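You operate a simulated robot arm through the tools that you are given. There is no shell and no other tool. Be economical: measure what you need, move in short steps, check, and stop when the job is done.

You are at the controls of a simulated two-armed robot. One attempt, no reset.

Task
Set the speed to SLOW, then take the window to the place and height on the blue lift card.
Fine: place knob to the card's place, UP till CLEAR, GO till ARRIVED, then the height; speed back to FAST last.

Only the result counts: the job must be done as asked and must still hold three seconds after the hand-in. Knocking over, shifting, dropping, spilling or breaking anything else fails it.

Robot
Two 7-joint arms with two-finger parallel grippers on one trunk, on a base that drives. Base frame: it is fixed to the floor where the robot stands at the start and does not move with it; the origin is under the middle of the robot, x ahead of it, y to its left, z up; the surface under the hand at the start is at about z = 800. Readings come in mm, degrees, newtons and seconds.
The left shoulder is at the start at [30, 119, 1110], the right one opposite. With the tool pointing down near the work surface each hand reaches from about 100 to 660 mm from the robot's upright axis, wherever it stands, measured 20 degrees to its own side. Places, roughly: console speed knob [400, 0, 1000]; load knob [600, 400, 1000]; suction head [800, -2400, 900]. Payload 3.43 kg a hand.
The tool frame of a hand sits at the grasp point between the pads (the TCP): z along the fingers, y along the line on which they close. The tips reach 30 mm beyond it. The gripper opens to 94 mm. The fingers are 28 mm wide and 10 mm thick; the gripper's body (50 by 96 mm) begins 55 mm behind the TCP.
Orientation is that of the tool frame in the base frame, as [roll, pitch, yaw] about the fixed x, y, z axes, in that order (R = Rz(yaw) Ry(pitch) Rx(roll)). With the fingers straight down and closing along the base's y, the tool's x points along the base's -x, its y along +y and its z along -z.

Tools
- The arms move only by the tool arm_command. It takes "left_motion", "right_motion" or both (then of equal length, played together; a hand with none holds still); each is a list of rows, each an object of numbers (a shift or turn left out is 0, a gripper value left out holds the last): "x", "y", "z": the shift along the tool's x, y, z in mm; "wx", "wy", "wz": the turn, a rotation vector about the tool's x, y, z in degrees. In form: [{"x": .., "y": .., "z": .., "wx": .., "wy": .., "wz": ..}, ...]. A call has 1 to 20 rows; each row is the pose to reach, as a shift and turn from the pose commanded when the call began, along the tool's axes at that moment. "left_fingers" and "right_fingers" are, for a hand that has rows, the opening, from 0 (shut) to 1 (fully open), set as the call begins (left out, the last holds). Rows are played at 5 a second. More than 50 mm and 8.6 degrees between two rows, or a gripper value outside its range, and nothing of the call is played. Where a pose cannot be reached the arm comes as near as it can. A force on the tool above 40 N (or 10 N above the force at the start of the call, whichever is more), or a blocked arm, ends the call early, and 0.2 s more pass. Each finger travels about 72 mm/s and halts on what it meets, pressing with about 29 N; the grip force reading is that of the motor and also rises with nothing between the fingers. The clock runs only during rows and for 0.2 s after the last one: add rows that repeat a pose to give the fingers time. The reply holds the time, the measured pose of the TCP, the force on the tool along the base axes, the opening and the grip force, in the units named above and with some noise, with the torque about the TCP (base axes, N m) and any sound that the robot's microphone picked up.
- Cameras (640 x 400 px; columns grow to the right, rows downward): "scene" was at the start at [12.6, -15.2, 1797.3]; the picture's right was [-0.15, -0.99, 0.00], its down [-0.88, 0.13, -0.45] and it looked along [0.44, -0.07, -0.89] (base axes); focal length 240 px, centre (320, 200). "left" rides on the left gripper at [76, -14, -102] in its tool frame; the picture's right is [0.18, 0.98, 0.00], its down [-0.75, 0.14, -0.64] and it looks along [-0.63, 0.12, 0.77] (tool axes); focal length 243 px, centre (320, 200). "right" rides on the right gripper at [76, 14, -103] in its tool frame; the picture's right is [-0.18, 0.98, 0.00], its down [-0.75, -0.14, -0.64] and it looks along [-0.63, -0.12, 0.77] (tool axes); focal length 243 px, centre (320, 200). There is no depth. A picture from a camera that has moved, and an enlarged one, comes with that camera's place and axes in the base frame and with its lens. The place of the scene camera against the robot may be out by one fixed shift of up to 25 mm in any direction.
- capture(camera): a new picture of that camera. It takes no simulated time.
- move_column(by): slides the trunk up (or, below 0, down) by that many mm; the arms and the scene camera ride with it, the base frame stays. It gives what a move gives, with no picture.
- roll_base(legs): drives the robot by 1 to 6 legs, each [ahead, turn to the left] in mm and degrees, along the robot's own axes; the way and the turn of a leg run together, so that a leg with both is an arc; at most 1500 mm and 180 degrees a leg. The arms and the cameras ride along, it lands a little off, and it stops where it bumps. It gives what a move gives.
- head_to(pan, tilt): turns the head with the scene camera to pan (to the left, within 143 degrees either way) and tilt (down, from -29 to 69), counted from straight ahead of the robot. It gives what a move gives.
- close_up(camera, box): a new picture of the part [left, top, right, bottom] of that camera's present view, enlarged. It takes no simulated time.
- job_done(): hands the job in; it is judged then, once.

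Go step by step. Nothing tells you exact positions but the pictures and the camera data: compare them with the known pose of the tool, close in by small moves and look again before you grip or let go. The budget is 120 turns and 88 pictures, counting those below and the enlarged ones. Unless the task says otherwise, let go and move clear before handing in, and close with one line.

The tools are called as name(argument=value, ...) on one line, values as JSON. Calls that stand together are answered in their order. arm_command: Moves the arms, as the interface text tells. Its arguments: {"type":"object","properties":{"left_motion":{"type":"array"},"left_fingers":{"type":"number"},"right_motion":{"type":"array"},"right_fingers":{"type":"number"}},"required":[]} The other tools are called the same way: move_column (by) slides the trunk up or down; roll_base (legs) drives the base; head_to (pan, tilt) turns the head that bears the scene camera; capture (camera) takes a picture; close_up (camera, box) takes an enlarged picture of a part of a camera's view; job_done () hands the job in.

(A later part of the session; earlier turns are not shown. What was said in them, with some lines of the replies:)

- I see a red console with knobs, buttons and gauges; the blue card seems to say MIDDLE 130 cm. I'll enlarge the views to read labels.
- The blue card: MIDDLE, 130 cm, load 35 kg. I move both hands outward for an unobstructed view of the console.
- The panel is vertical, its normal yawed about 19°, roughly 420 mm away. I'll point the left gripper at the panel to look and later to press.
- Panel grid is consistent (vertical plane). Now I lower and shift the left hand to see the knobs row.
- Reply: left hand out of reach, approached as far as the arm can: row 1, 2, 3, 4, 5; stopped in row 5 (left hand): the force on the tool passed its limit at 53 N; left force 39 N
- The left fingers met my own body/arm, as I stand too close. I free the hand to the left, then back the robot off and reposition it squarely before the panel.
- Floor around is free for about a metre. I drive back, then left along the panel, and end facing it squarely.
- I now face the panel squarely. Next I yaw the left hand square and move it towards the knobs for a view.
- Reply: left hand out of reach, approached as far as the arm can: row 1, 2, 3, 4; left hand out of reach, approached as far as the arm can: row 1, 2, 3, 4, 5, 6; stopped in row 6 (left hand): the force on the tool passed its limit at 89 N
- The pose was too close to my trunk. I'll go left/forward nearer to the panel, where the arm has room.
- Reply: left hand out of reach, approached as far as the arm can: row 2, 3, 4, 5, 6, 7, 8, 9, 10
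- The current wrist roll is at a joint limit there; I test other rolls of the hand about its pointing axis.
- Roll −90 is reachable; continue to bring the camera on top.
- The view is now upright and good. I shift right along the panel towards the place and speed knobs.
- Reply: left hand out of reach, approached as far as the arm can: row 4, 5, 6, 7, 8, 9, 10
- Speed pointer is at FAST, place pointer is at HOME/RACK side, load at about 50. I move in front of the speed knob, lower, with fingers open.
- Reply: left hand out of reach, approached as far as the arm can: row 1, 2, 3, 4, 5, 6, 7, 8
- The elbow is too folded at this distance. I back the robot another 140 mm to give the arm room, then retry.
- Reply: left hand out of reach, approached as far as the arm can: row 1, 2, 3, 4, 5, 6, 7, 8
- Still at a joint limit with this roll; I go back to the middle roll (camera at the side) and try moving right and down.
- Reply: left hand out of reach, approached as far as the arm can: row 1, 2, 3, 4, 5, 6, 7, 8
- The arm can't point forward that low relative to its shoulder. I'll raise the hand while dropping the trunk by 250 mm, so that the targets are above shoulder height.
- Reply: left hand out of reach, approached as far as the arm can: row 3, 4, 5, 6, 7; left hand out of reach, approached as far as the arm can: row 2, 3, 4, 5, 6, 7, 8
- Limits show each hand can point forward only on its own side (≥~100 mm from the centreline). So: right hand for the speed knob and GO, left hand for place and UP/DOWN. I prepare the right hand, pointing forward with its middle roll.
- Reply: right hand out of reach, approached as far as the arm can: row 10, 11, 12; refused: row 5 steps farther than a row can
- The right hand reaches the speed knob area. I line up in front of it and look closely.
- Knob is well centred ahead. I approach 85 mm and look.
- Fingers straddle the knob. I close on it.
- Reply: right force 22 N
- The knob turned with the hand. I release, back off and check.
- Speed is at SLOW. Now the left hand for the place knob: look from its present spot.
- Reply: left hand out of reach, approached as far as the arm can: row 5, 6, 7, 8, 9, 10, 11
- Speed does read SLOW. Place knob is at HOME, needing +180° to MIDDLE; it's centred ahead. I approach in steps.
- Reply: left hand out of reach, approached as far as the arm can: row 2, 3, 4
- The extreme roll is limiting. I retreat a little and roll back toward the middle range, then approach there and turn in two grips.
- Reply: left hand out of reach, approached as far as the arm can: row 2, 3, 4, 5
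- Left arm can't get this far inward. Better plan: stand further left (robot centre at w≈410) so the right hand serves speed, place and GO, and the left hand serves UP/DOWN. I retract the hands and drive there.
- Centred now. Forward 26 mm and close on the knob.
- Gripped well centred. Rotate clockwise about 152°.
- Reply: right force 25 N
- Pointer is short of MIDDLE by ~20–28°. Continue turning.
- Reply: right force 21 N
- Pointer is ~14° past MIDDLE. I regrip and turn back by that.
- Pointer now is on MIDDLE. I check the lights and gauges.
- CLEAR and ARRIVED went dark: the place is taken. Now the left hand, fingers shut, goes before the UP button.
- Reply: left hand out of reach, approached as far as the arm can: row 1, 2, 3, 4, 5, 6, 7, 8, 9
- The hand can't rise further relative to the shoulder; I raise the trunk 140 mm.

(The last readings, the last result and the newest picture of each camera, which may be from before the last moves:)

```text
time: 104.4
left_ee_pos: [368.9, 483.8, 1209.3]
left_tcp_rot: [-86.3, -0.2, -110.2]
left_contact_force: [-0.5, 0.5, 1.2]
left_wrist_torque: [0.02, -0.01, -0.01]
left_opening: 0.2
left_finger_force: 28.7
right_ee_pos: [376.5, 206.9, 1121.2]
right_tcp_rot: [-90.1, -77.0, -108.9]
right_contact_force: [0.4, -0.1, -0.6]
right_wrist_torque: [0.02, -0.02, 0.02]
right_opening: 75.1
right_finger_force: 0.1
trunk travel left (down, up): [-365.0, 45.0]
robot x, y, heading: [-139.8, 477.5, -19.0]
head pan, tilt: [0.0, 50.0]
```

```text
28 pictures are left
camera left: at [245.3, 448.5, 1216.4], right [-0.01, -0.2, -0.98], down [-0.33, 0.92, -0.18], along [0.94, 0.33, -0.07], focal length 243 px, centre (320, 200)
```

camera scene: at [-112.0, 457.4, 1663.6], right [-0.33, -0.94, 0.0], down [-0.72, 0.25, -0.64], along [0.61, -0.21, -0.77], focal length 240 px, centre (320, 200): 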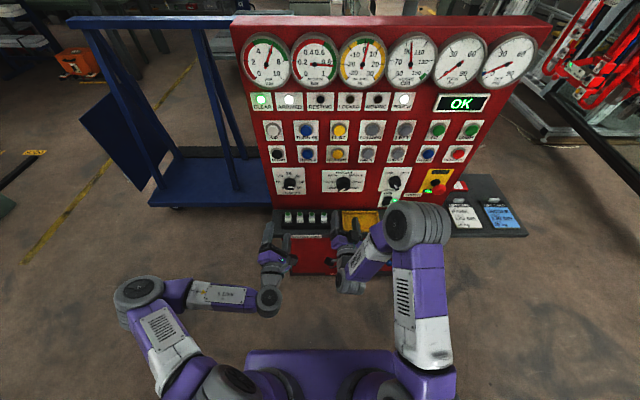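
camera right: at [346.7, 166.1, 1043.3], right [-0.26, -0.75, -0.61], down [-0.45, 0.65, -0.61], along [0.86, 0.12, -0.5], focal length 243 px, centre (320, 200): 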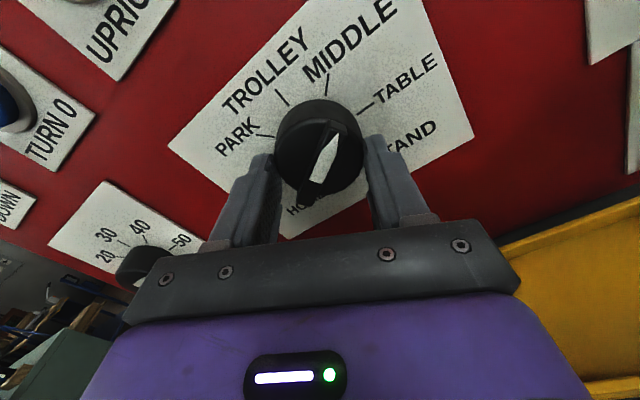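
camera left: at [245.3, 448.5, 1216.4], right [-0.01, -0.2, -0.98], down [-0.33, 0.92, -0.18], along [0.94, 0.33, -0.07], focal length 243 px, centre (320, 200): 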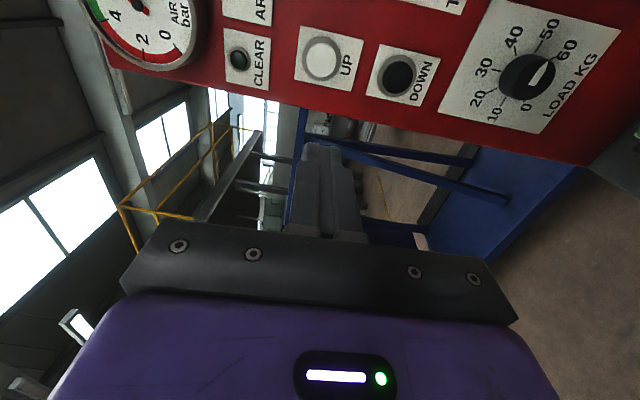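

arm_command(left_motion=[{"x": 15, "z": 30}, {"x": 30, "z": 70}, {"x": 30, "z": 110}, {"x": 30, "z": 135}, {"x": 30, "z": 135}])

capture(camera="left")

```text
time: 105.6
left_ee_pos: [484.0, 408.8, 1195.4]
left_tcp_rot: [-85.5, -0.1, -110.3]
left_contact_force: [0.2, 0.0, 0.4]
left_wrist_torque: [0.0, 0.03, -0.03]
left_opening: 0.0
left_finger_force: 29.0
left hand out of reach, approached as far as the arm can: row 1, 2, 3, 4, 5
right_ee_pos: [376.3, 206.1, 1121.9]
right_tcp_rot: [-90.0, -77.0, -109.1]
right_contact_force: [-0.3, 1.3, -0.2]
right_wrist_torque: [0.0, -0.02, 0.02]
right_opening: 75.1
right_finger_force: 0.1
trunk travel left (down, up): [-365.0, 45.0]
robot x, y, heading: [-134.6, 482.5, -19.4]
head pan, tilt: [0.0, 50.0]
```

```text
27 pictures are left
camera left: at [360.0, 372.9, 1201.9], right [0.01, -0.2, -0.98], down [-0.33, 0.92, -0.19], along [0.94, 0.33, -0.06], focal length 243 px, centre (320, 200)
```

left: 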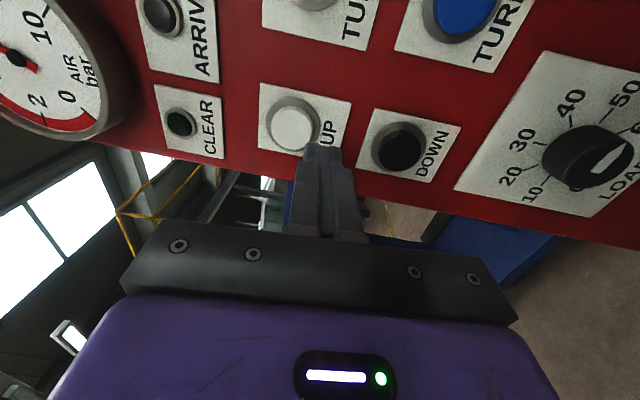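

move_column(by=22)

arm_command(left_motion=[{"z": 15}, {"z": 30}, {"z": 30}])

capture(camera="left")

```text
time: 106.3
left_ee_pos: [485.0, 408.3, 1216.9]
left_tcp_rot: [-85.5, -0.1, -110.2]
left_contact_force: [0.1, 0.8, -0.5]
left_wrist_torque: [0.0, 0.0, -0.01]
left_opening: 0.0
left_finger_force: 29.2
right_ee_pos: [377.0, 206.3, 1143.0]
right_tcp_rot: [-90.2, -77.0, -108.9]
right_contact_force: [0.4, -0.4, -0.4]
right_wrist_torque: [0.0, -0.01, 0.03]
right_opening: 75.2
right_finger_force: 0.1
trunk travel left (down, up): [-387.0, 23.0]
robot x, y, heading: [-137.5, 479.4, -19.2]
head pan, tilt: [0.0, 50.0]
```

```text
time: 107.1
left_ee_pos: [507.9, 412.7, 1218.6]
left_tcp_rot: [-85.4, 0.0, -110.1]
left_contact_force: [0.3, -0.5, 0.5]
left_wrist_torque: [-0.01, -0.06, -0.01]
left_opening: 0.1
left_finger_force: 29.0
left hand out of reach, approached as far as the arm can: row 1, 2, 3
right_ee_pos: [376.0, 206.9, 1143.5]
right_tcp_rot: [-90.2, -76.9, -109.0]
right_contact_force: [-1.1, -1.5, 0.1]
right_wrist_torque: [0.01, 0.0, -0.04]
right_opening: 75.2
right_finger_force: 0.1
trunk travel left (down, up): [-387.0, 23.0]
robot x, y, heading: [-139.0, 480.6, -19.0]
head pan, tilt: [0.0, 50.0]
```

```text
26 pictures are left
camera left: at [384.4, 376.9, 1225.1], right [0.01, -0.2, -0.98], down [-0.33, 0.92, -0.19], along [0.94, 0.32, -0.06], focal length 243 px, centre (320, 200)
```

left: 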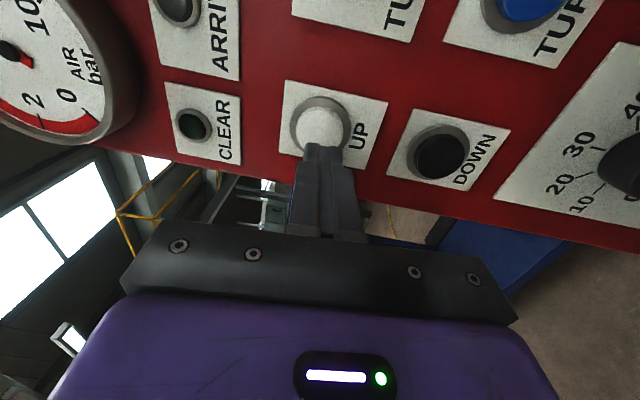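

arm_command(left_motion=[{"x": 10, "z": 10}, {"x": 12, "z": 20}, {"x": 12, "z": 25}])

capture(camera="left")

```text
time: 107.9
left_ee_pos: [517.2, 415.2, 1218.6]
left_tcp_rot: [-85.5, -0.1, -110.2]
left_contact_force: [0.1, -0.3, -0.6]
left_wrist_torque: [0.01, 0.0, 0.01]
left_opening: 0.0
left_finger_force: 29.6
left hand out of reach, approached as far as the arm can: row 1, 2, 3
right_ee_pos: [376.9, 207.0, 1143.7]
right_tcp_rot: [-90.1, -77.0, -109.0]
right_contact_force: [0.0, 0.4, -0.5]
right_wrist_torque: [0.01, 0.01, 0.0]
right_opening: 75.1
right_finger_force: 0.0
trunk travel left (down, up): [-387.0, 23.0]
robot x, y, heading: [-137.8, 477.6, -19.0]
head pan, tilt: [0.0, 50.0]
```

```text
25 pictures are left
camera left: at [393.7, 379.0, 1225.0], right [0.01, -0.2, -0.98], down [-0.33, 0.92, -0.19], along [0.94, 0.33, -0.06], focal length 243 px, centre (320, 200)
```

left: 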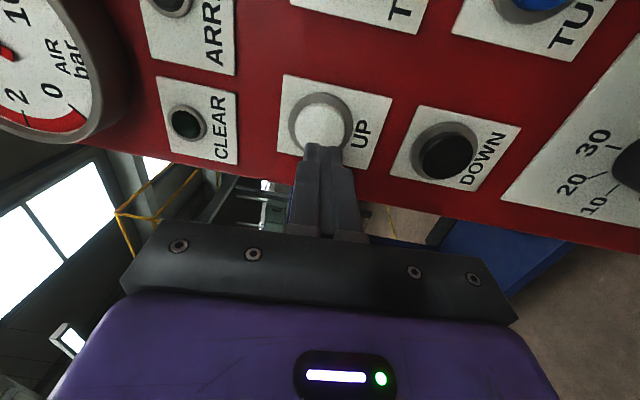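

The left arm drifts outward as it extends. The place knob being done, I'll re-station the robot ~110 mm to the right so UP lies comfortably on the left arm's side.

arm_command(left_motion=[{"z": -40}, {"z": -80}, {"z": -120}, {"z": -120}], right_motion=[{"z": -20}, {"z": -40}, {"z": -50}, {"z": -50}])

roll_base(legs=[[0, -90], [115, 0], [0, 90]])

capture(camera="left")

```text
time: 108.9
left_ee_pos: [404.9, 458.7, 1209.4]
left_tcp_rot: [-85.5, -0.1, -110.1]
left_contact_force: [-0.2, 0.4, -0.2]
left_wrist_torque: [-0.01, 0.01, 0.01]
left_opening: 0.0
left_finger_force: 29.2
right_ee_pos: [329.9, 222.8, 1144.6]
right_tcp_rot: [-90.2, -76.9, -109.0]
right_contact_force: [-0.4, 0.0, 0.1]
right_wrist_torque: [0.0, 0.0, 0.04]
right_opening: 75.6
right_finger_force: 0.2
trunk travel left (down, up): [-387.0, 23.0]
robot x, y, heading: [-140.6, 476.3, -19.2]
head pan, tilt: [0.0, 50.0]
```

```text
time: 117.7
left_ee_pos: [368.4, 352.9, 1211.0]
left_tcp_rot: [-85.6, -0.1, -109.8]
left_contact_force: [-0.3, 0.6, -1.0]
left_wrist_torque: [0.03, 0.0, 0.0]
left_opening: 0.0
left_finger_force: 29.3
right_ee_pos: [295.5, 117.6, 1143.7]
right_tcp_rot: [-90.1, -77.0, -108.7]
right_contact_force: [-0.4, 0.4, -0.1]
right_wrist_torque: [0.01, 0.0, -0.01]
right_opening: 75.3
right_finger_force: 0.2
trunk travel left (down, up): [-387.0, 23.0]
robot x, y, heading: [-171.8, 372.0, -18.9]
head pan, tilt: [0.0, 50.0]
```

```text
24 pictures are left
camera left: at [245.0, 316.4, 1216.1], right [0.01, -0.2, -0.98], down [-0.34, 0.92, -0.19], along [0.94, 0.33, -0.06], focal length 243 px, centre (320, 200)
```

left: 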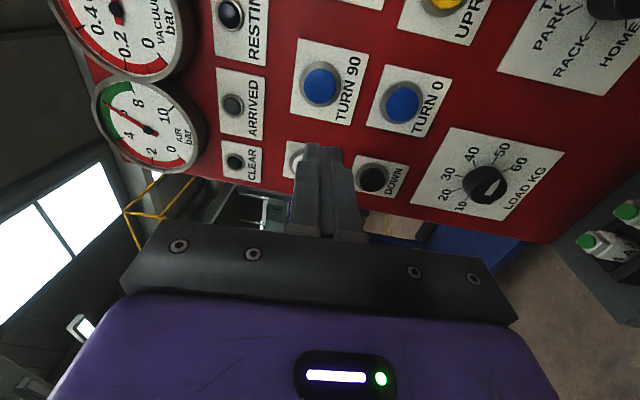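

arm_command(left_motion=[{"x": -40, "wx": -1.5}, {"x": -75, "wx": -3, "z": 20}, {"x": -92, "wx": -4.5, "z": 50}, {"x": -92, "wx": -4.5, "z": 90}, {"x": -92, "wx": -4.5, "z": 90}])

capture(camera="left")

```text
time: 118.9
left_ee_pos: [485.5, 409.7, 1217.2]
left_tcp_rot: [-89.8, -0.1, -109.8]
left_contact_force: [-0.6, 0.2, 0.7]
left_wrist_torque: [-0.03, -0.01, 0.0]
left_opening: 0.0
left_finger_force: 29.1
right_ee_pos: [294.7, 118.0, 1144.4]
right_tcp_rot: [-90.0, -77.0, -108.8]
right_contact_force: [-0.5, -0.4, -0.1]
right_wrist_torque: [-0.02, 0.0, -0.01]
right_opening: 75.5
right_finger_force: 0.0
trunk travel left (down, up): [-387.0, 23.0]
robot x, y, heading: [-176.0, 372.5, -18.9]
head pan, tilt: [0.0, 50.0]
```

```text
23 pictures are left
camera left: at [362.0, 373.6, 1231.6], right [-0.06, -0.18, -0.98], down [-0.35, 0.93, -0.14], along [0.94, 0.33, -0.12], focal length 243 px, centre (320, 200)
```

left: 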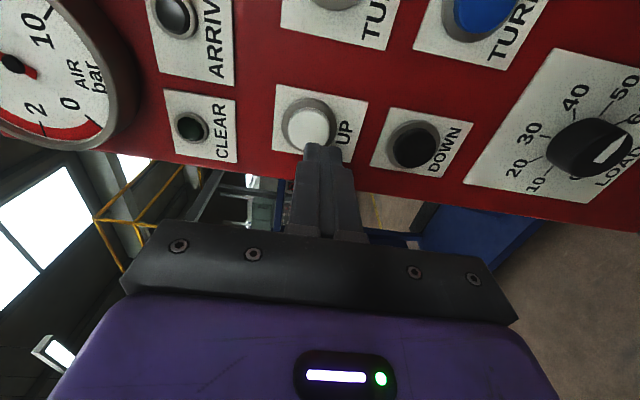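

Reach is fine now. Small correction and press UP.

arm_command(left_motion=[{"x": 3, "y": -8, "z": 15}, {"x": 3, "y": -8, "z": 30}, {"x": 3, "y": -8, "z": 40}, {"x": 3, "y": -8, "z": 44}, {"x": 3, "y": -8, "z": 48}])

capture(camera="left")

```text
time: 120.1
left_ee_pos: [527.7, 396.2, 1220.0]
left_tcp_rot: [-89.6, -0.1, -110.1]
left_contact_force: [0.6, -0.3, 0.8]
left_wrist_torque: [-0.01, 0.03, 0.01]
left_opening: 0.0
left_finger_force: 29.0
left hand out of reach, approached as far as the arm can: row 2, 3, 4, 5
right_ee_pos: [293.8, 117.2, 1144.0]
right_tcp_rot: [-90.1, -77.0, -108.7]
right_contact_force: [0.4, -0.4, -0.3]
right_wrist_torque: [0.01, -0.03, -0.02]
right_opening: 75.2
right_finger_force: 0.2
trunk travel left (down, up): [-387.0, 23.0]
robot x, y, heading: [-175.5, 366.6, -18.6]
head pan, tilt: [0.0, 50.0]
```

```text
22 pictures are left
camera left: at [405.3, 359.5, 1233.0], right [-0.06, -0.18, -0.98], down [-0.34, 0.93, -0.15], along [0.94, 0.33, -0.11], focal length 243 px, centre (320, 200)
```

left: 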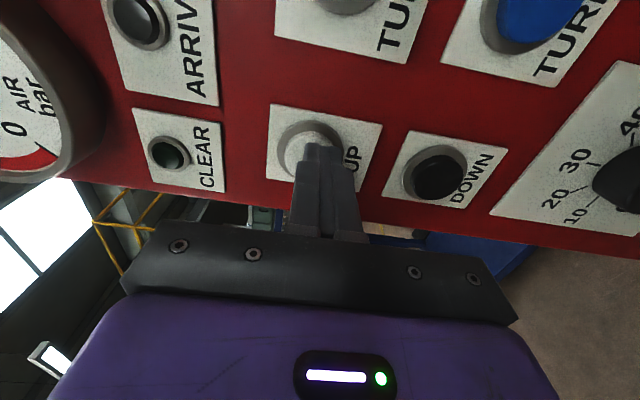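

move_column(by=9)

arm_command(left_motion=[{"z": 5}, {"z": 10}, {"z": 15}, {"z": 20}])

capture(camera="left")

```text
time: 120.7
left_ee_pos: [529.2, 395.3, 1228.6]
left_tcp_rot: [-89.6, -0.1, -110.1]
left_contact_force: [-0.8, -0.3, -0.2]
left_wrist_torque: [-0.01, -0.01, -0.01]
left_opening: 0.1
left_finger_force: 29.1
right_ee_pos: [294.8, 116.7, 1154.4]
right_tcp_rot: [-90.0, -77.1, -108.6]
right_contact_force: [0.1, -0.4, 0.5]
right_wrist_torque: [0.0, 0.0, 0.02]
right_opening: 75.1
right_finger_force: 0.2
trunk travel left (down, up): [-396.0, 14.0]
robot x, y, heading: [-170.4, 371.4, -18.8]
head pan, tilt: [0.0, 50.0]
```

```text
time: 121.7
left_ee_pos: [544.2, 390.9, 1228.7]
left_tcp_rot: [-89.3, 0.0, -110.4]
left_contact_force: [-12.7, 3.9, -1.4]
left_wrist_torque: [-0.03, 0.08, 0.16]
left_opening: 0.0
left_finger_force: 29.1
right_ee_pos: [293.0, 117.7, 1154.7]
right_tcp_rot: [-89.6, -77.0, -109.1]
right_contact_force: [-0.6, -0.6, -0.7]
right_wrist_torque: [0.01, 0.01, -0.01]
right_opening: 75.1
right_finger_force: 0.0
trunk travel left (down, up): [-396.0, 14.0]
robot x, y, heading: [-172.0, 371.1, -18.8]
head pan, tilt: [0.0, 50.0]
heard: click
```

```text
21 pictures are left
camera left: at [421.4, 354.3, 1241.3], right [-0.05, -0.18, -0.98], down [-0.34, 0.93, -0.15], along [0.94, 0.32, -0.11], focal length 243 px, centre (320, 200)
```

left: 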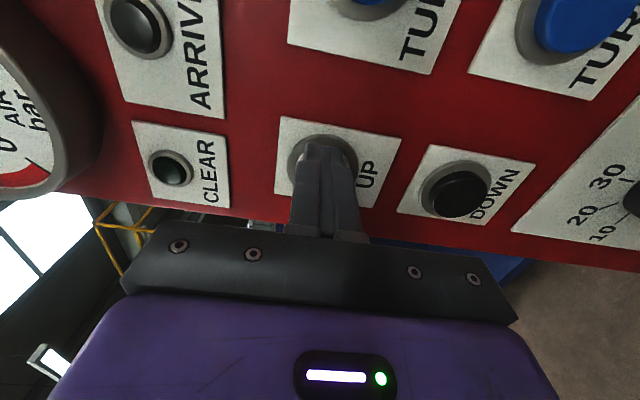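

UP is pressed (click). I hold it and watch the gauge and CLEAR lamp.

arm_command(left_motion=[{"z": 1}, {"z": 1}, {"z": 1}, {"z": 1}, {"z": 1}, {"z": 1}, {"z": 1}, {"z": 1}, {"z": 1}, {"z": 1}])

capture(camera="scene")

```text
time: 123.9
left_ee_pos: [546.6, 389.6, 1228.2]
left_tcp_rot: [-89.2, -0.2, -110.3]
left_contact_force: [-19.1, 5.5, -8.5]
left_wrist_torque: [-0.02, 0.28, 0.18]
left_opening: 0.1
left_finger_force: 29.1
right_ee_pos: [292.1, 119.8, 1154.5]
right_tcp_rot: [-89.7, -77.0, -109.1]
right_contact_force: [-0.3, -0.1, -0.6]
right_wrist_torque: [0.01, 0.0, -0.02]
right_opening: 75.3
right_finger_force: 0.1
trunk travel left (down, up): [-396.0, 14.0]
robot x, y, heading: [-174.3, 371.3, -18.9]
head pan, tilt: [0.0, 50.0]
```

```text
20 pictures are left
camera scene: at [-151.5, 350.6, 1834.7], right [-0.32, -0.95, 0.0], down [-0.72, 0.25, -0.64], along [0.61, -0.21, -0.76], focal length 240 px, centre (320, 200)
```

scene: 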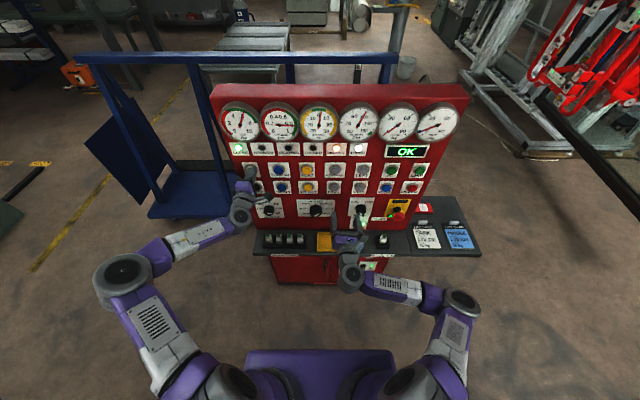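

close_up(camera="scene", box=[210, 90, 370, 190])

```text
4.00 times, centred on (290, 140) of scene
camera zoom: at [-151.5, 350.6, 1834.7], right [-0.32, -0.95, 0.0], down [-0.72, 0.25, -0.64], along [0.61, -0.21, -0.76], focal length 958 px, centre (440, 440)
```

zoom: 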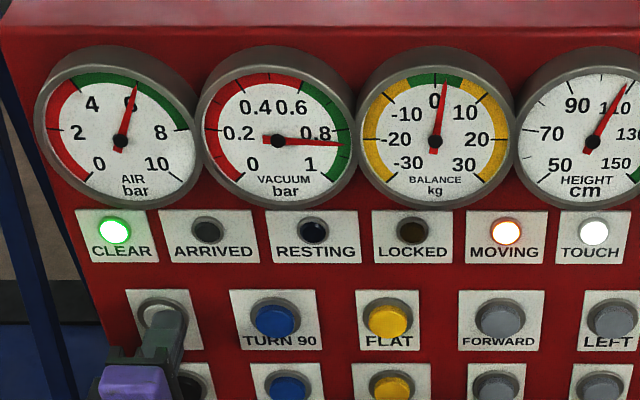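

CLEAR is lit at about 109 cm. I release UP, then bring the right hand to the GO button.

arm_command(left_motion=[{"z": -25}, {"z": -50}, {"z": -60}])

arm_command(right_motion=[{"x": 15, "y": 25, "wz": -3}, {"x": 30, "y": 50, "wz": -6}, {"x": 45, "y": 75, "wz": -9}, {"x": 60, "y": 100, "wz": -12}, {"x": 75, "y": 125, "wz": -14}, {"x": 90, "y": 145, "wz": -14}, {"x": 107, "y": 163, "wz": -14}, {"x": 107, "y": 163, "wz": -14, "z": 30}, {"x": 107, "y": 163, "wz": -14, "z": 60}, {"x": 107, "y": 163, "wz": -14, "z": 60}], right_fingers=0.0)

capture(camera="right")

```text
time: 124.7
left_ee_pos: [492.2, 409.0, 1229.3]
left_tcp_rot: [-89.6, -0.2, -110.1]
left_contact_force: [0.4, -0.2, 0.0]
left_wrist_torque: [0.02, 0.0, 0.0]
left_opening: 0.2
left_finger_force: 28.4
right_ee_pos: [295.5, 117.2, 1153.3]
right_tcp_rot: [-90.1, -77.0, -108.6]
right_contact_force: [-0.5, 0.1, 0.4]
right_wrist_torque: [-0.04, 0.0, -0.01]
right_opening: 75.0
right_finger_force: 0.0
trunk travel left (down, up): [-396.0, 14.0]
robot x, y, heading: [-172.7, 369.8, -18.9]
head pan, tilt: [0.0, 50.0]
```

```text
time: 126.9
left_ee_pos: [491.2, 410.1, 1229.8]
left_tcp_rot: [-89.6, -0.1, -110.1]
left_contact_force: [0.1, 0.6, 0.2]
left_wrist_torque: [-0.02, -0.01, -0.01]
left_opening: 0.0
left_finger_force: 29.1
right_ee_pos: [291.8, -75.1, 1221.6]
right_tcp_rot: [91.0, -89.1, 70.2]
right_contact_force: [-0.3, -0.6, -0.3]
right_wrist_torque: [0.0, -0.02, 0.03]
right_opening: 0.0
right_finger_force: 29.0
trunk travel left (down, up): [-396.0, 14.0]
robot x, y, heading: [-172.3, 371.5, -18.9]
head pan, tilt: [0.0, 50.0]
```

```text
18 pictures are left
camera right: at [189.6, -54.1, 1298.7], right [-0.32, -0.93, -0.17], down [-0.57, 0.33, -0.76], along [0.76, -0.15, -0.63], focal length 243 px, centre (320, 200)
```

right: 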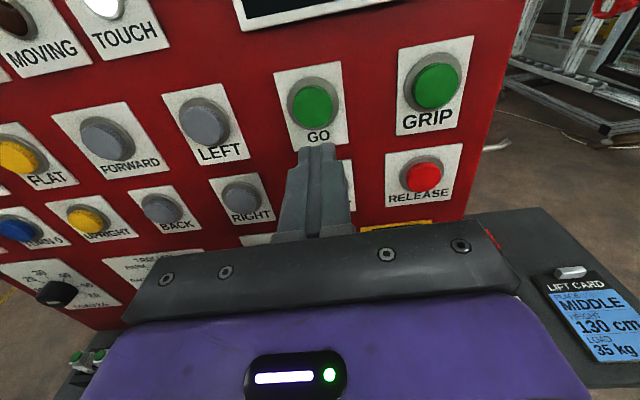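

GO is almost straight ahead. Correct and approach to just before contact.

arm_command(right_motion=[{"x": 9, "y": -5, "z": 20}, {"x": 9, "y": -5, "z": 45}, {"x": 9, "y": -5, "z": 65}, {"x": 9, "y": -5, "z": 65}])

capture(camera="right")

```text
time: 127.9
left_ee_pos: [491.6, 409.8, 1228.6]
left_tcp_rot: [-89.5, -0.1, -110.1]
left_contact_force: [0.5, -0.3, 0.6]
left_wrist_torque: [0.0, 0.01, 0.02]
left_opening: 0.3
left_finger_force: 29.1
right_ee_pos: [353.4, -91.2, 1230.1]
right_tcp_rot: [90.3, -89.1, 70.9]
right_contact_force: [-0.3, 0.2, 0.2]
right_wrist_torque: [-0.02, 0.02, 0.01]
right_opening: 0.0
right_finger_force: 28.9
trunk travel left (down, up): [-396.0, 14.0]
robot x, y, heading: [-170.8, 371.8, -18.6]
head pan, tilt: [0.0, 50.0]
```

```text
17 pictures are left
camera right: at [251.6, -69.4, 1307.0], right [-0.32, -0.93, -0.17], down [-0.57, 0.33, -0.76], along [0.76, -0.14, -0.63], focal length 243 px, centre (320, 200)
```

right: 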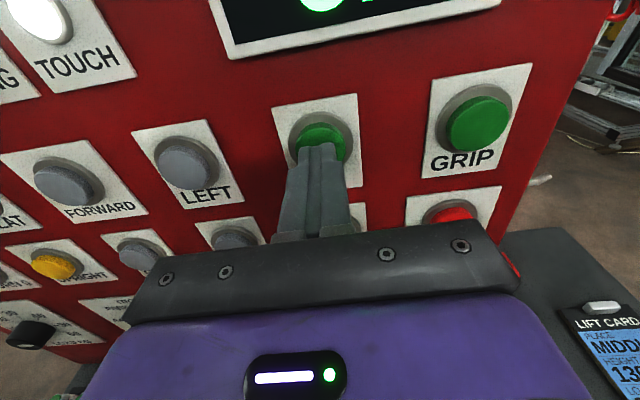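

Aligned. Press GO and hold 2 s.

arm_command(right_motion=[{"z": 8}, {"z": 16}, {"z": 22}, {"z": 26}, {"z": 26}, {"z": 26}, {"z": 26}, {"z": 26}, {"z": 26}, {"z": 26}, {"z": 26}, {"z": 26}])

close_up(camera="scene", box=[210, 80, 470, 200])

```text
time: 130.5
left_ee_pos: [488.3, 411.8, 1230.5]
left_tcp_rot: [-89.4, 0.0, -110.0]
left_contact_force: [0.7, 0.1, 0.3]
left_wrist_torque: [0.01, 0.0, -0.01]
left_opening: 0.0
left_finger_force: 29.0
right_ee_pos: [377.4, -99.1, 1231.3]
right_tcp_rot: [86.6, -89.0, 74.7]
right_contact_force: [-20.6, 9.1, -9.3]
right_wrist_torque: [0.11, 0.32, 0.05]
right_opening: 0.0
right_finger_force: 28.8
trunk travel left (down, up): [-396.0, 14.0]
robot x, y, heading: [-173.2, 370.2, -18.9]
head pan, tilt: [0.0, 50.0]
heard: click
```

```text
2.46 times, centred on (340, 140) of scene
camera zoom: at [-152.0, 350.3, 1834.7], right [-0.32, -0.95, 0.0], down [-0.72, 0.25, -0.64], along [0.61, -0.21, -0.76], focal length 590 px, centre (271, 348)
```

zoom: 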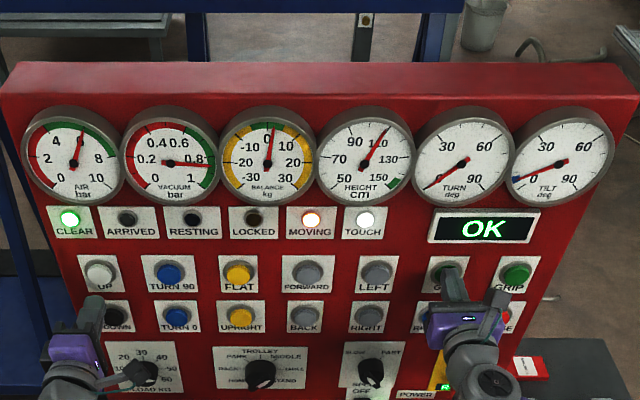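

MOVING is on. Keep holding GO.

arm_command(right_motion=[{"z": 0}, {"z": 0}, {"z": 0}, {"z": 0}, {"z": 0}, {"z": 0}, {"z": 0}, {"z": 0}, {"z": 0}, {"z": 0}, {"z": 0}, {"z": 0}, {"z": 0}, {"z": 0}, {"z": 0}, {"z": 0}, {"z": 0}, {"z": 0}, {"z": 0}, {"z": 0}])

arm_command(right_motion=[{"z": 0}, {"z": 0}, {"z": 0}, {"z": 0}, {"z": 0}, {"z": 0}, {"z": 0}, {"z": 0}, {"z": 0}, {"z": 0}, {"z": 0}, {"z": 0}, {"z": 0}, {"z": 0}, {"z": 0}, {"z": 0}, {"z": 0}, {"z": 0}, {"z": 0}, {"z": 0}])

close_up(camera="scene", box=[210, 80, 470, 200])

```text
time: 134.7
left_ee_pos: [490.1, 411.2, 1231.4]
left_tcp_rot: [-89.4, -0.1, -110.1]
left_contact_force: [-0.8, -1.1, 0.2]
left_wrist_torque: [0.01, -0.01, 0.02]
left_opening: 0.2
left_finger_force: 29.6
right_ee_pos: [378.2, -96.9, 1232.3]
right_tcp_rot: [82.3, -88.9, 79.2]
right_contact_force: [-20.0, 5.8, -2.0]
right_wrist_torque: [0.04, 0.1, -0.01]
right_opening: 0.2
right_finger_force: 28.6
trunk travel left (down, up): [-396.0, 14.0]
robot x, y, heading: [-170.9, 368.6, -18.7]
head pan, tilt: [0.0, 50.0]
```

```text
time: 138.9
left_ee_pos: [488.0, 411.5, 1231.5]
left_tcp_rot: [-89.4, -0.2, -110.2]
left_contact_force: [0.4, 0.1, 0.2]
left_wrist_torque: [-0.06, -0.02, -0.01]
left_opening: 0.0
left_finger_force: 29.1
right_ee_pos: [376.8, -98.7, 1231.4]
right_tcp_rot: [82.3, -89.0, 79.0]
right_contact_force: [-18.6, 5.1, 1.1]
right_wrist_torque: [0.01, 0.06, 0.01]
right_opening: 0.2
right_finger_force: 28.9
trunk travel left (down, up): [-396.0, 14.0]
robot x, y, heading: [-170.3, 370.8, -18.6]
head pan, tilt: [0.0, 50.0]
```

```text
2.46 times, centred on (340, 140) of scene
camera zoom: at [-152.7, 350.7, 1834.8], right [-0.32, -0.95, 0.0], down [-0.72, 0.25, -0.64], along [0.61, -0.21, -0.76], focal length 590 px, centre (271, 348)
```

zoom: 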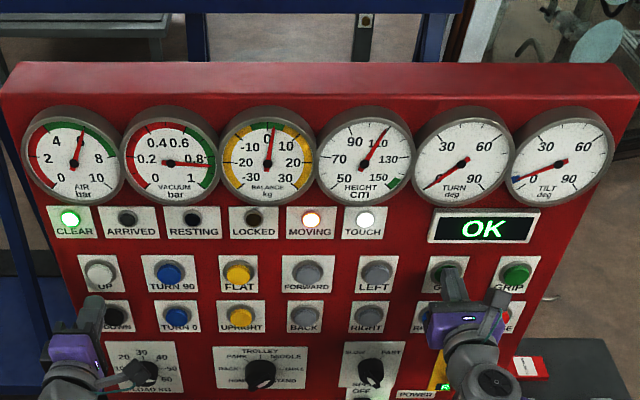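

The lift head has come into view at the top right. Keep holding GO.

arm_command(right_motion=[{"z": 0}, {"z": 0}, {"z": 0}, {"z": 0}, {"z": 0}, {"z": 0}, {"z": 0}, {"z": 0}, {"z": 0}, {"z": 0}, {"z": 0}, {"z": 0}, {"z": 0}, {"z": 0}, {"z": 0}, {"z": 0}, {"z": 0}, {"z": 0}, {"z": 0}, {"z": 0}])

capture(camera="scene")

```text
time: 143.1
left_ee_pos: [488.6, 410.3, 1231.4]
left_tcp_rot: [-89.4, -0.1, -110.1]
left_contact_force: [0.5, -0.8, 0.6]
left_wrist_torque: [-0.02, 0.0, 0.0]
left_opening: 0.1
left_finger_force: 29.4
right_ee_pos: [377.4, -97.4, 1231.5]
right_tcp_rot: [82.6, -89.0, 78.7]
right_contact_force: [-19.1, 5.4, 1.1]
right_wrist_torque: [0.02, 0.03, 0.02]
right_opening: 0.3
right_finger_force: 29.3
trunk travel left (down, up): [-396.0, 14.0]
robot x, y, heading: [-175.8, 371.0, -18.7]
head pan, tilt: [0.0, 50.0]
```

```text
14 pictures are left
camera scene: at [-152.7, 350.7, 1834.8], right [-0.32, -0.95, 0.0], down [-0.72, 0.25, -0.64], along [0.61, -0.21, -0.76], focal length 240 px, centre (320, 200)
```

scene: 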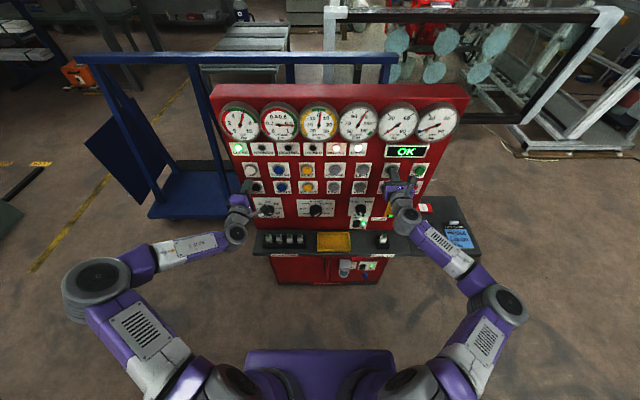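

arm_command(right_motion=[{"z": 0}, {"z": 0}, {"z": 0}, {"z": 0}, {"z": 0}, {"z": 0}, {"z": 0}, {"z": 0}, {"z": 0}, {"z": 0}, {"z": 0}, {"z": 0}, {"z": 0}, {"z": 0}, {"z": 0}, {"z": 0}, {"z": 0}, {"z": 0}, {"z": 0}, {"z": 0}])

close_up(camera="scene", box=[190, 0, 510, 200])

```text
time: 147.3
left_ee_pos: [490.0, 410.3, 1230.9]
left_tcp_rot: [-89.5, -0.1, -110.1]
left_contact_force: [-0.6, -0.1, 0.1]
left_wrist_torque: [-0.01, 0.01, -0.02]
left_opening: 0.0
left_finger_force: 28.8
right_ee_pos: [378.0, -98.2, 1231.4]
right_tcp_rot: [82.7, -89.0, 78.6]
right_contact_force: [-18.4, 7.0, -0.6]
right_wrist_torque: [-0.01, 0.04, -0.04]
right_opening: 0.0
right_finger_force: 28.8
trunk travel left (down, up): [-396.0, 14.0]
robot x, y, heading: [-175.9, 370.3, -18.5]
head pan, tilt: [0.0, 50.0]
```

```text
2.00 times, centred on (350, 100) of scene
camera zoom: at [-152.6, 350.7, 1834.8], right [-0.32, -0.95, 0.0], down [-0.72, 0.25, -0.64], along [0.61, -0.21, -0.76], focal length 479 px, centre (260, 400)
```

zoom: 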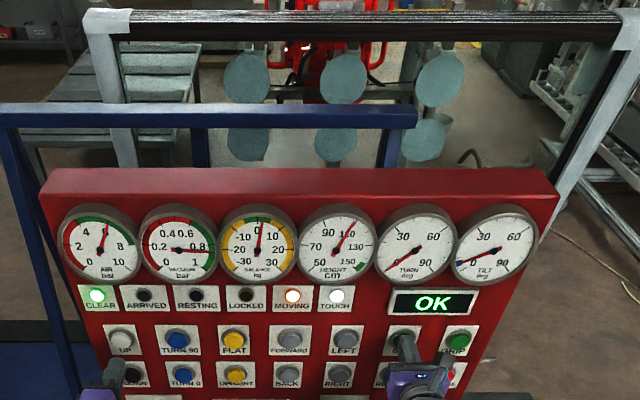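

arm_command(right_motion=[{"z": 0}, {"z": 0}, {"z": 0}, {"z": 0}, {"z": 0}, {"z": 0}, {"z": 0}, {"z": 0}, {"z": 0}, {"z": 0}, {"z": 0}, {"z": 0}, {"z": 0}, {"z": 0}, {"z": 0}, {"z": 0}, {"z": 0}, {"z": 0}, {"z": 0}, {"z": 0}])

close_up(camera="scene", box=[190, 0, 510, 200])

```text
time: 151.5
left_ee_pos: [488.2, 410.5, 1231.1]
left_tcp_rot: [-89.4, -0.1, -110.1]
left_contact_force: [-0.5, -0.4, -0.2]
left_wrist_torque: [0.04, 0.01, 0.01]
left_opening: 0.0
left_finger_force: 28.7
right_ee_pos: [378.0, -99.4, 1232.1]
right_tcp_rot: [82.7, -88.9, 78.5]
right_contact_force: [-18.9, 6.6, -0.3]
right_wrist_torque: [-0.01, 0.07, -0.01]
right_opening: 0.2
right_finger_force: 28.8
trunk travel left (down, up): [-396.0, 14.0]
robot x, y, heading: [-173.5, 370.2, -18.6]
head pan, tilt: [0.0, 50.0]
```

```text
2.00 times, centred on (350, 100) of scene
camera zoom: at [-152.6, 350.7, 1834.8], right [-0.32, -0.95, 0.0], down [-0.72, 0.25, -0.64], along [0.61, -0.21, -0.76], focal length 479 px, centre (260, 400)
```

zoom: 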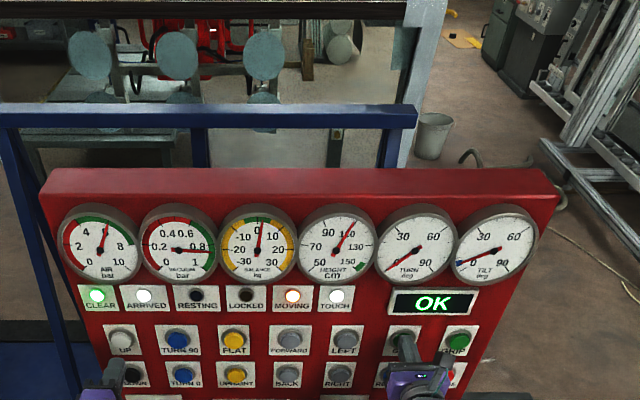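

ARRIVED is lit; MOVING still glows, so I hold a moment longer then release.

arm_command(right_motion=[{"z": 0}, {"z": 0}, {"z": 0}, {"z": 0}, {"z": 0}])

close_up(camera="scene", box=[220, 90, 380, 190])

```text
time: 152.7
left_ee_pos: [488.4, 410.4, 1231.5]
left_tcp_rot: [-89.4, -0.1, -110.1]
left_contact_force: [0.3, 0.2, 0.8]
left_wrist_torque: [0.01, 0.0, -0.01]
left_opening: 0.2
left_finger_force: 29.0
right_ee_pos: [377.7, -97.6, 1232.1]
right_tcp_rot: [82.7, -89.0, 78.5]
right_contact_force: [-18.8, 5.9, -1.0]
right_wrist_torque: [-0.03, 0.07, 0.04]
right_opening: 0.2
right_finger_force: 29.1
trunk travel left (down, up): [-396.0, 14.0]
robot x, y, heading: [-174.0, 366.0, -18.9]
head pan, tilt: [0.0, 50.0]
```

```text
4.00 times, centred on (300, 140) of scene
camera zoom: at [-152.6, 350.7, 1834.8], right [-0.32, -0.95, 0.0], down [-0.72, 0.25, -0.64], along [0.61, -0.21, -0.76], focal length 958 px, centre (400, 440)
```

zoom: 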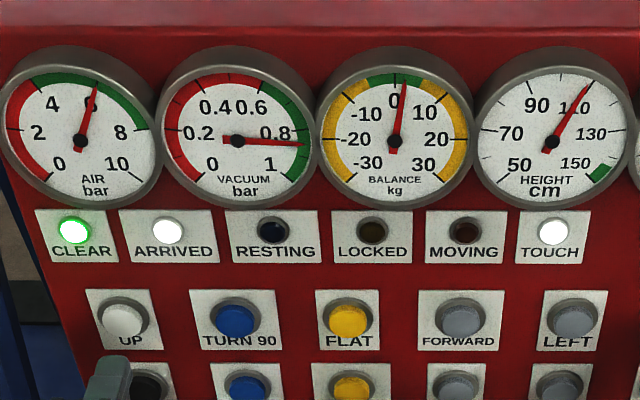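

Arrived and stopped. I release GO and press UP again for about 2.5 s, then check the height.

arm_command(right_motion=[{"z": -30}, {"z": -60}, {"z": -70}])

arm_command(left_motion=[{"z": 25}, {"z": 45}, {"z": 60}, {"z": 60}, {"z": 60}, {"z": 60}, {"z": 60}, {"z": 60}, {"z": 60}, {"z": 60}, {"z": 60}, {"z": 60}, {"z": 60}, {"z": 60}])

close_up(camera="scene", box=[220, 90, 380, 190])

```text
time: 153.5
left_ee_pos: [491.3, 410.6, 1228.1]
left_tcp_rot: [-89.6, -0.1, -110.2]
left_contact_force: [-0.4, 0.2, 0.1]
left_wrist_torque: [0.0, 0.0, 0.0]
left_opening: 0.1
left_finger_force: 29.3
right_ee_pos: [315.0, -77.5, 1229.1]
right_tcp_rot: [93.7, -89.0, 67.5]
right_contact_force: [0.0, 0.2, -0.4]
right_wrist_torque: [0.01, -0.01, -0.02]
right_opening: 0.1
right_finger_force: 28.7
trunk travel left (down, up): [-396.0, 14.0]
robot x, y, heading: [-173.7, 366.7, -18.8]
head pan, tilt: [0.0, 50.0]
```

```text
time: 156.5
left_ee_pos: [545.3, 390.3, 1230.4]
left_tcp_rot: [-89.2, -0.2, -110.4]
left_contact_force: [-21.5, 6.1, -8.1]
left_wrist_torque: [-0.04, 0.29, 0.18]
left_opening: 0.0
left_finger_force: 28.8
right_ee_pos: [310.4, -75.9, 1230.9]
right_tcp_rot: [84.5, -89.0, 76.9]
right_contact_force: [1.4, -0.8, -0.2]
right_wrist_torque: [-0.02, 0.03, 0.01]
right_opening: 0.0
right_finger_force: 29.8
trunk travel left (down, up): [-396.0, 14.0]
robot x, y, heading: [-172.6, 369.1, -18.9]
head pan, tilt: [0.0, 50.0]
heard: click
```

```text
4.00 times, centred on (300, 140) of scene
camera zoom: at [-151.8, 350.6, 1834.7], right [-0.32, -0.95, 0.0], down [-0.72, 0.25, -0.64], along [0.61, -0.21, -0.76], focal length 958 px, centre (400, 440)
```

zoom: 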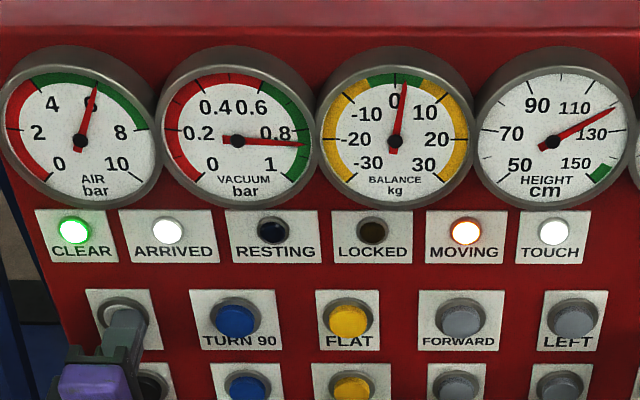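

About 122 cm, rising ~4 cm/s. Hold 1.6 s more.

arm_command(left_motion=[{"z": 0}, {"z": 0}, {"z": 0}, {"z": 0}, {"z": 0}, {"z": 0}, {"z": 0}])

close_up(camera="scene", box=[330, 96, 394, 136])

```text
time: 158.1
left_ee_pos: [544.5, 389.3, 1231.0]
left_tcp_rot: [-89.0, -0.1, -110.4]
left_contact_force: [-19.3, 4.8, -4.0]
left_wrist_torque: [0.02, 0.1, 0.23]
left_opening: 0.2
left_finger_force: 28.7
right_ee_pos: [311.1, -76.5, 1231.1]
right_tcp_rot: [83.7, -89.0, 77.4]
right_contact_force: [-0.3, -0.9, -0.8]
right_wrist_torque: [0.0, 0.0, 0.03]
right_opening: 0.0
right_finger_force: 28.8
trunk travel left (down, up): [-396.0, 14.0]
robot x, y, heading: [-169.4, 371.7, -18.8]
head pan, tilt: [0.0, 50.0]
```

```text
10.00 times, centred on (362, 116) of scene
camera zoom: at [-152.1, 350.7, 1834.8], right [-0.32, -0.95, 0.0], down [-0.72, 0.25, -0.64], along [0.61, -0.21, -0.76], focal length 2396 px, centre (-100, 1040)
```

zoom: 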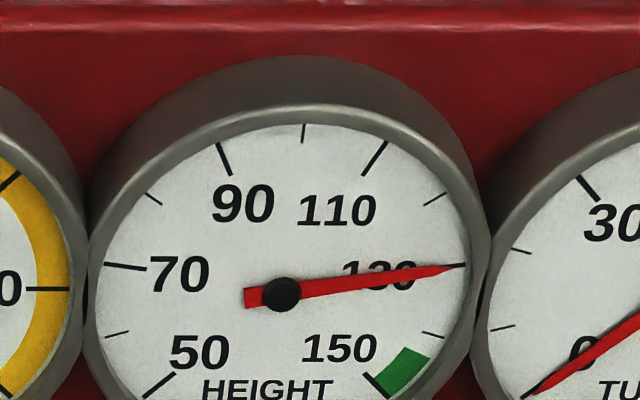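

The needle is on 130; release at once.

arm_command(left_motion=[{"z": -45}, {"z": -70}, {"z": -80}, {"z": -80}, {"z": -80}])

close_up(camera="scene", box=[330, 96, 394, 136])

```text
time: 159.3
left_ee_pos: [470.6, 415.9, 1228.7]
left_tcp_rot: [-89.6, -0.1, -110.2]
left_contact_force: [0.0, 0.2, -0.2]
left_wrist_torque: [-0.06, 0.02, -0.02]
left_opening: 0.1
left_finger_force: 28.7
right_ee_pos: [314.0, -76.7, 1229.2]
right_tcp_rot: [92.4, -89.1, 68.9]
right_contact_force: [0.2, -0.3, -0.1]
right_wrist_torque: [0.01, 0.0, -0.01]
right_opening: 0.0
right_finger_force: 29.2
trunk travel left (down, up): [-396.0, 14.0]
robot x, y, heading: [-176.8, 371.0, -18.9]
head pan, tilt: [0.0, 50.0]
```

```text
10.00 times, centred on (362, 116) of scene
camera zoom: at [-147.9, 349.1, 1834.6], right [-0.32, -0.95, 0.0], down [-0.73, 0.25, -0.64], along [0.61, -0.21, -0.77], focal length 2396 px, centre (-100, 1040)
```

zoom: 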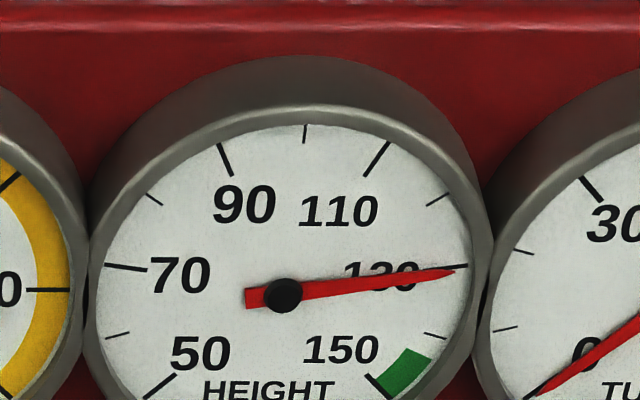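

Height reads 130. Now the right hand goes back to the speed knob: retreat, shift left, roll toward the middle, then lower the trunk.

arm_command(right_motion=[{"z": -30, "wz": -8}, {"z": -60, "wz": -16}, {"z": -70, "y": -25, "wz": -24}, {"z": -70, "y": -55, "wz": -32}, {"z": -70, "y": -80, "wz": -40}, {"z": -70, "y": -88, "x": -20, "wz": -48}, {"z": -70, "y": -88, "x": -40, "wz": -56}, {"z": -70, "y": -88, "x": -60, "wz": -64}, {"z": -70, "y": -88, "x": -60, "wz": -72}, {"z": -70, "y": -88, "x": -60, "wz": -80}, {"z": -70, "y": -88, "x": -60, "wz": -88}, {"z": -70, "y": -88, "x": -60, "wz": -96}, {"z": -70, "y": -88, "x": -60, "wz": -104}, {"z": -70, "y": -88, "x": -60, "wz": -112}, {"z": -70, "y": -88, "x": -60, "wz": -120}, {"z": -70, "y": -88, "x": -60, "wz": -120}], right_fingers=0.75)

move_column(by=-170)

capture(camera="right")

```text
time: 162.7
left_ee_pos: [471.6, 414.9, 1229.1]
left_tcp_rot: [-89.6, -0.1, -110.1]
left_contact_force: [0.8, -0.6, -0.5]
left_wrist_torque: [-0.01, 0.01, 0.01]
left_opening: 0.0
left_finger_force: 29.0
right_ee_pos: [277.0, 26.1, 1168.9]
right_tcp_rot: [90.0, 31.1, 71.2]
right_contact_force: [0.1, -0.8, -0.7]
right_wrist_torque: [0.0, 0.04, 0.01]
right_opening: 70.4
right_finger_force: 0.2
trunk travel left (down, up): [-396.0, 14.0]
robot x, y, heading: [-171.3, 370.6, -18.8]
head pan, tilt: [0.0, 50.0]
```

```text
time: 164.6
left_ee_pos: [470.3, 415.5, 1060.9]
left_tcp_rot: [-89.5, -0.1, -110.1]
left_contact_force: [-0.3, 0.6, 0.4]
left_wrist_torque: [0.0, 0.01, -0.03]
left_opening: 0.1
left_finger_force: 29.3
right_ee_pos: [275.0, 27.7, 998.3]
right_tcp_rot: [90.0, 31.0, 71.4]
right_contact_force: [-0.4, 0.4, -0.7]
right_wrist_torque: [0.05, 0.0, -0.02]
right_opening: 70.6
right_finger_force: 0.0
trunk travel left (down, up): [-226.0, 184.0]
robot x, y, heading: [-174.8, 369.1, -18.6]
head pan, tilt: [0.0, 50.0]
```

```text
7 pictures are left
camera right: at [201.4, 129.7, 971.2], right [0.11, 0.33, 0.94], down [-0.84, -0.47, 0.27], along [0.53, -0.82, 0.22], focal length 243 px, centre (320, 200)
```

right: 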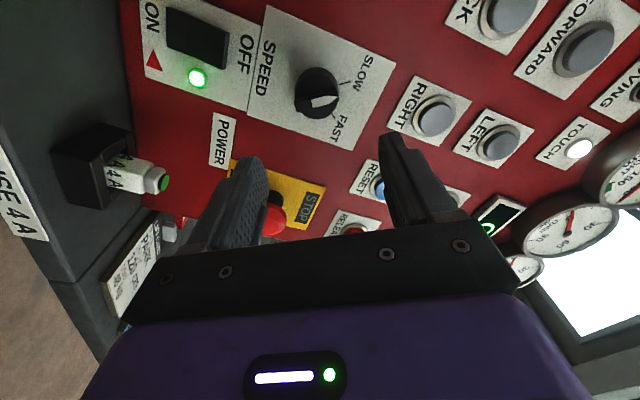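

Near-aligned. Correct and approach, then check once more.

arm_command(right_motion=[{"x": 9, "y": -4, "z": 30}, {"x": 9, "y": -4, "z": 70}, {"x": 9, "y": -4, "z": 105}, {"x": 9, "y": -4, "z": 105}])

capture(camera="right")

```text
time: 165.6
left_ee_pos: [470.6, 416.4, 1060.3]
left_tcp_rot: [-89.6, -0.1, -110.1]
left_contact_force: [0.0, -0.3, -0.6]
left_wrist_torque: [0.0, 0.0, 0.0]
left_opening: 0.0
left_finger_force: 29.7
right_ee_pos: [377.0, 0.5, 988.6]
right_tcp_rot: [90.1, 31.0, 71.3]
right_contact_force: [-0.1, 0.1, 0.2]
right_wrist_torque: [0.0, 0.02, 0.03]
right_opening: 70.7
right_finger_force: 0.0
trunk travel left (down, up): [-226.0, 184.0]
robot x, y, heading: [-171.4, 374.8, -18.9]
head pan, tilt: [0.0, 50.0]
```

```text
6 pictures are left
camera right: at [303.1, 101.9, 962.2], right [0.11, 0.33, 0.94], down [-0.84, -0.47, 0.27], along [0.53, -0.82, 0.22], focal length 243 px, centre (320, 200)
```

right: 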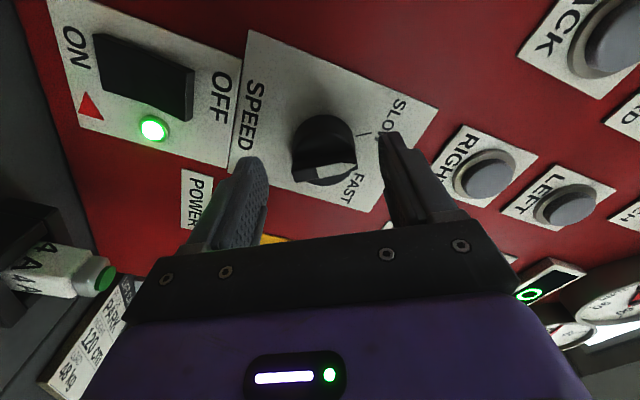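

Centred. Close in, grip, turn +63° to FAST.

arm_command(right_motion=[{"z": 12, "y": 2}, {"z": 24, "y": 3}, {"z": 24, "y": 3}])

arm_command(right_motion=[{"z": 0}, {"z": 0}, {"z": 0}, {"wz": 8}, {"wz": 16}, {"wz": 24}, {"wz": 32}, {"wz": 40}, {"wz": 48}, {"wz": 56}, {"wz": 63}, {"wz": 63}], right_fingers=0.0)

arm_command(right_motion=[{"z": 0}, {"z": 0}, {"z": -30}, {"z": -70}, {"z": -100}, {"z": -100}], right_fingers=0.75)

close_up(camera="right", box=[200, 10, 440, 160])

```text
time: 166.4
left_ee_pos: [470.4, 416.0, 1058.6]
left_tcp_rot: [-89.6, -0.1, -110.1]
left_contact_force: [-0.1, 0.5, -0.1]
left_wrist_torque: [0.0, 0.01, -0.01]
left_opening: 0.0
left_finger_force: 29.0
right_ee_pos: [400.6, -6.9, 992.5]
right_tcp_rot: [90.1, 31.1, 71.3]
right_contact_force: [0.0, 0.3, -0.2]
right_wrist_torque: [0.01, -0.01, 0.03]
right_opening: 70.7
right_finger_force: 0.0
trunk travel left (down, up): [-226.0, 184.0]
robot x, y, heading: [-168.9, 372.5, -19.1]
head pan, tilt: [0.0, 50.0]
```

```text
time: 169.0
left_ee_pos: [470.3, 415.8, 1059.3]
left_tcp_rot: [-89.5, -0.1, -110.1]
left_contact_force: [1.0, 0.6, 0.4]
left_wrist_torque: [0.0, -0.02, -0.01]
left_opening: 0.0
left_finger_force: 29.4
right_ee_pos: [400.1, -8.1, 999.3]
right_tcp_rot: [89.1, -32.0, 71.4]
right_contact_force: [9.4, -13.4, 32.5]
right_wrist_torque: [-0.29, -0.09, 0.82]
right_opening: 44.2
right_finger_force: 45.7
trunk travel left (down, up): [-226.0, 184.0]
robot x, y, heading: [-174.3, 373.4, -19.0]
head pan, tilt: [0.0, 50.0]
```

```text
time: 170.4
left_ee_pos: [470.9, 415.6, 1058.8]
left_tcp_rot: [-89.6, -0.1, -110.0]
left_contact_force: [0.8, 0.4, -0.2]
left_wrist_torque: [-0.04, 0.02, 0.0]
left_opening: 0.1
left_finger_force: 29.1
right_ee_pos: [307.0, 24.8, 991.9]
right_tcp_rot: [90.0, -32.0, 71.2]
right_contact_force: [0.4, -0.6, 0.4]
right_wrist_torque: [-0.01, 0.0, -0.02]
right_opening: 70.4
right_finger_force: 0.0
trunk travel left (down, up): [-226.0, 184.0]
robot x, y, heading: [-175.3, 370.8, -19.0]
head pan, tilt: [0.0, 50.0]
```

```text
2.67 times, centred on (320, 85) of right
camera zoom: at [227.1, 112.5, 1044.1], right [-0.22, -0.64, 0.74], down [-0.79, -0.33, -0.52], along [0.57, -0.69, -0.43], focal length 647 px, centre (320, 507)
```

zoom: 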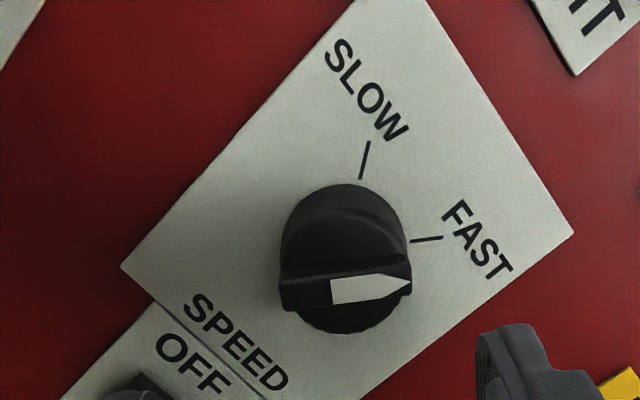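

FAST is set. A last check of the lamps, height and window before handing in.

arm_command(right_motion=[{"z": -30}, {"z": -50}, {"z": -50}], left_motion=[{"z": -30}, {"z": -50}, {"z": -50}])

capture(camera="scene")

close_up(camera="scene", box=[180, 20, 500, 220])

```text
time: 171.2
left_ee_pos: [422.5, 432.6, 1060.8]
left_tcp_rot: [-89.6, -0.1, -110.1]
left_contact_force: [0.6, -0.3, 0.4]
left_wrist_torque: [0.0, 0.01, 0.02]
left_opening: 0.0
left_finger_force: 28.9
right_ee_pos: [259.8, 40.8, 991.6]
right_tcp_rot: [90.0, -32.0, 71.2]
right_contact_force: [0.3, -0.4, -0.2]
right_wrist_torque: [0.0, 0.0, 0.03]
right_opening: 70.5
right_finger_force: 0.0
trunk travel left (down, up): [-226.0, 184.0]
robot x, y, heading: [-172.5, 370.2, -18.8]
head pan, tilt: [0.0, 50.0]
```

```text
4 pictures are left
camera scene: at [-148.0, 349.2, 1664.6], right [-0.32, -0.95, 0.0], down [-0.73, 0.25, -0.64], along [0.61, -0.21, -0.77], focal length 240 px, centre (320, 200)
```

scene: 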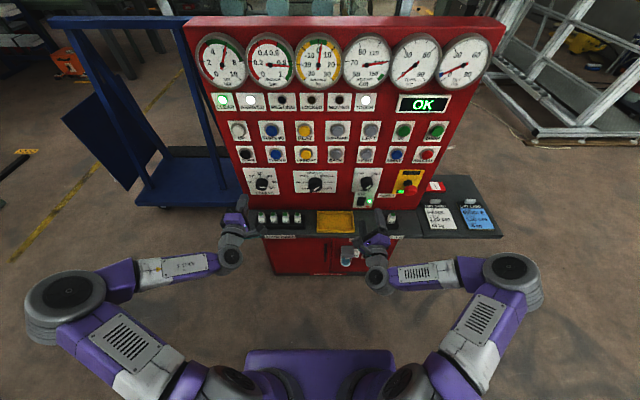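

```text
2.00 times, centred on (340, 120) of scene
camera zoom: at [-148.0, 349.2, 1664.6], right [-0.32, -0.95, 0.0], down [-0.73, 0.25, -0.64], along [0.61, -0.21, -0.77], focal length 479 px, centre (280, 360)
```

zoom: 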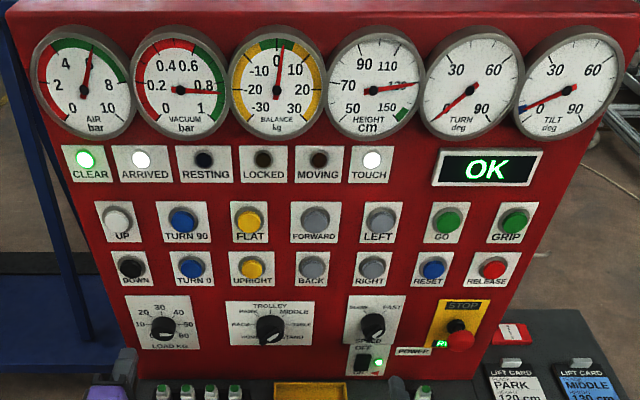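

CLEAR and ARRIVED are lit, MOVING is dark and the display reads OK. Height is at 130, the speed knob is on FAST, and both hands are clear of the console, so I hand in.

job_done()

```text
The job is handed in.
```

The window is at MIDDLE with the height gauge reading about 130 cm, moved with the speed on SLOW, and the speed knob is now back on FAST.
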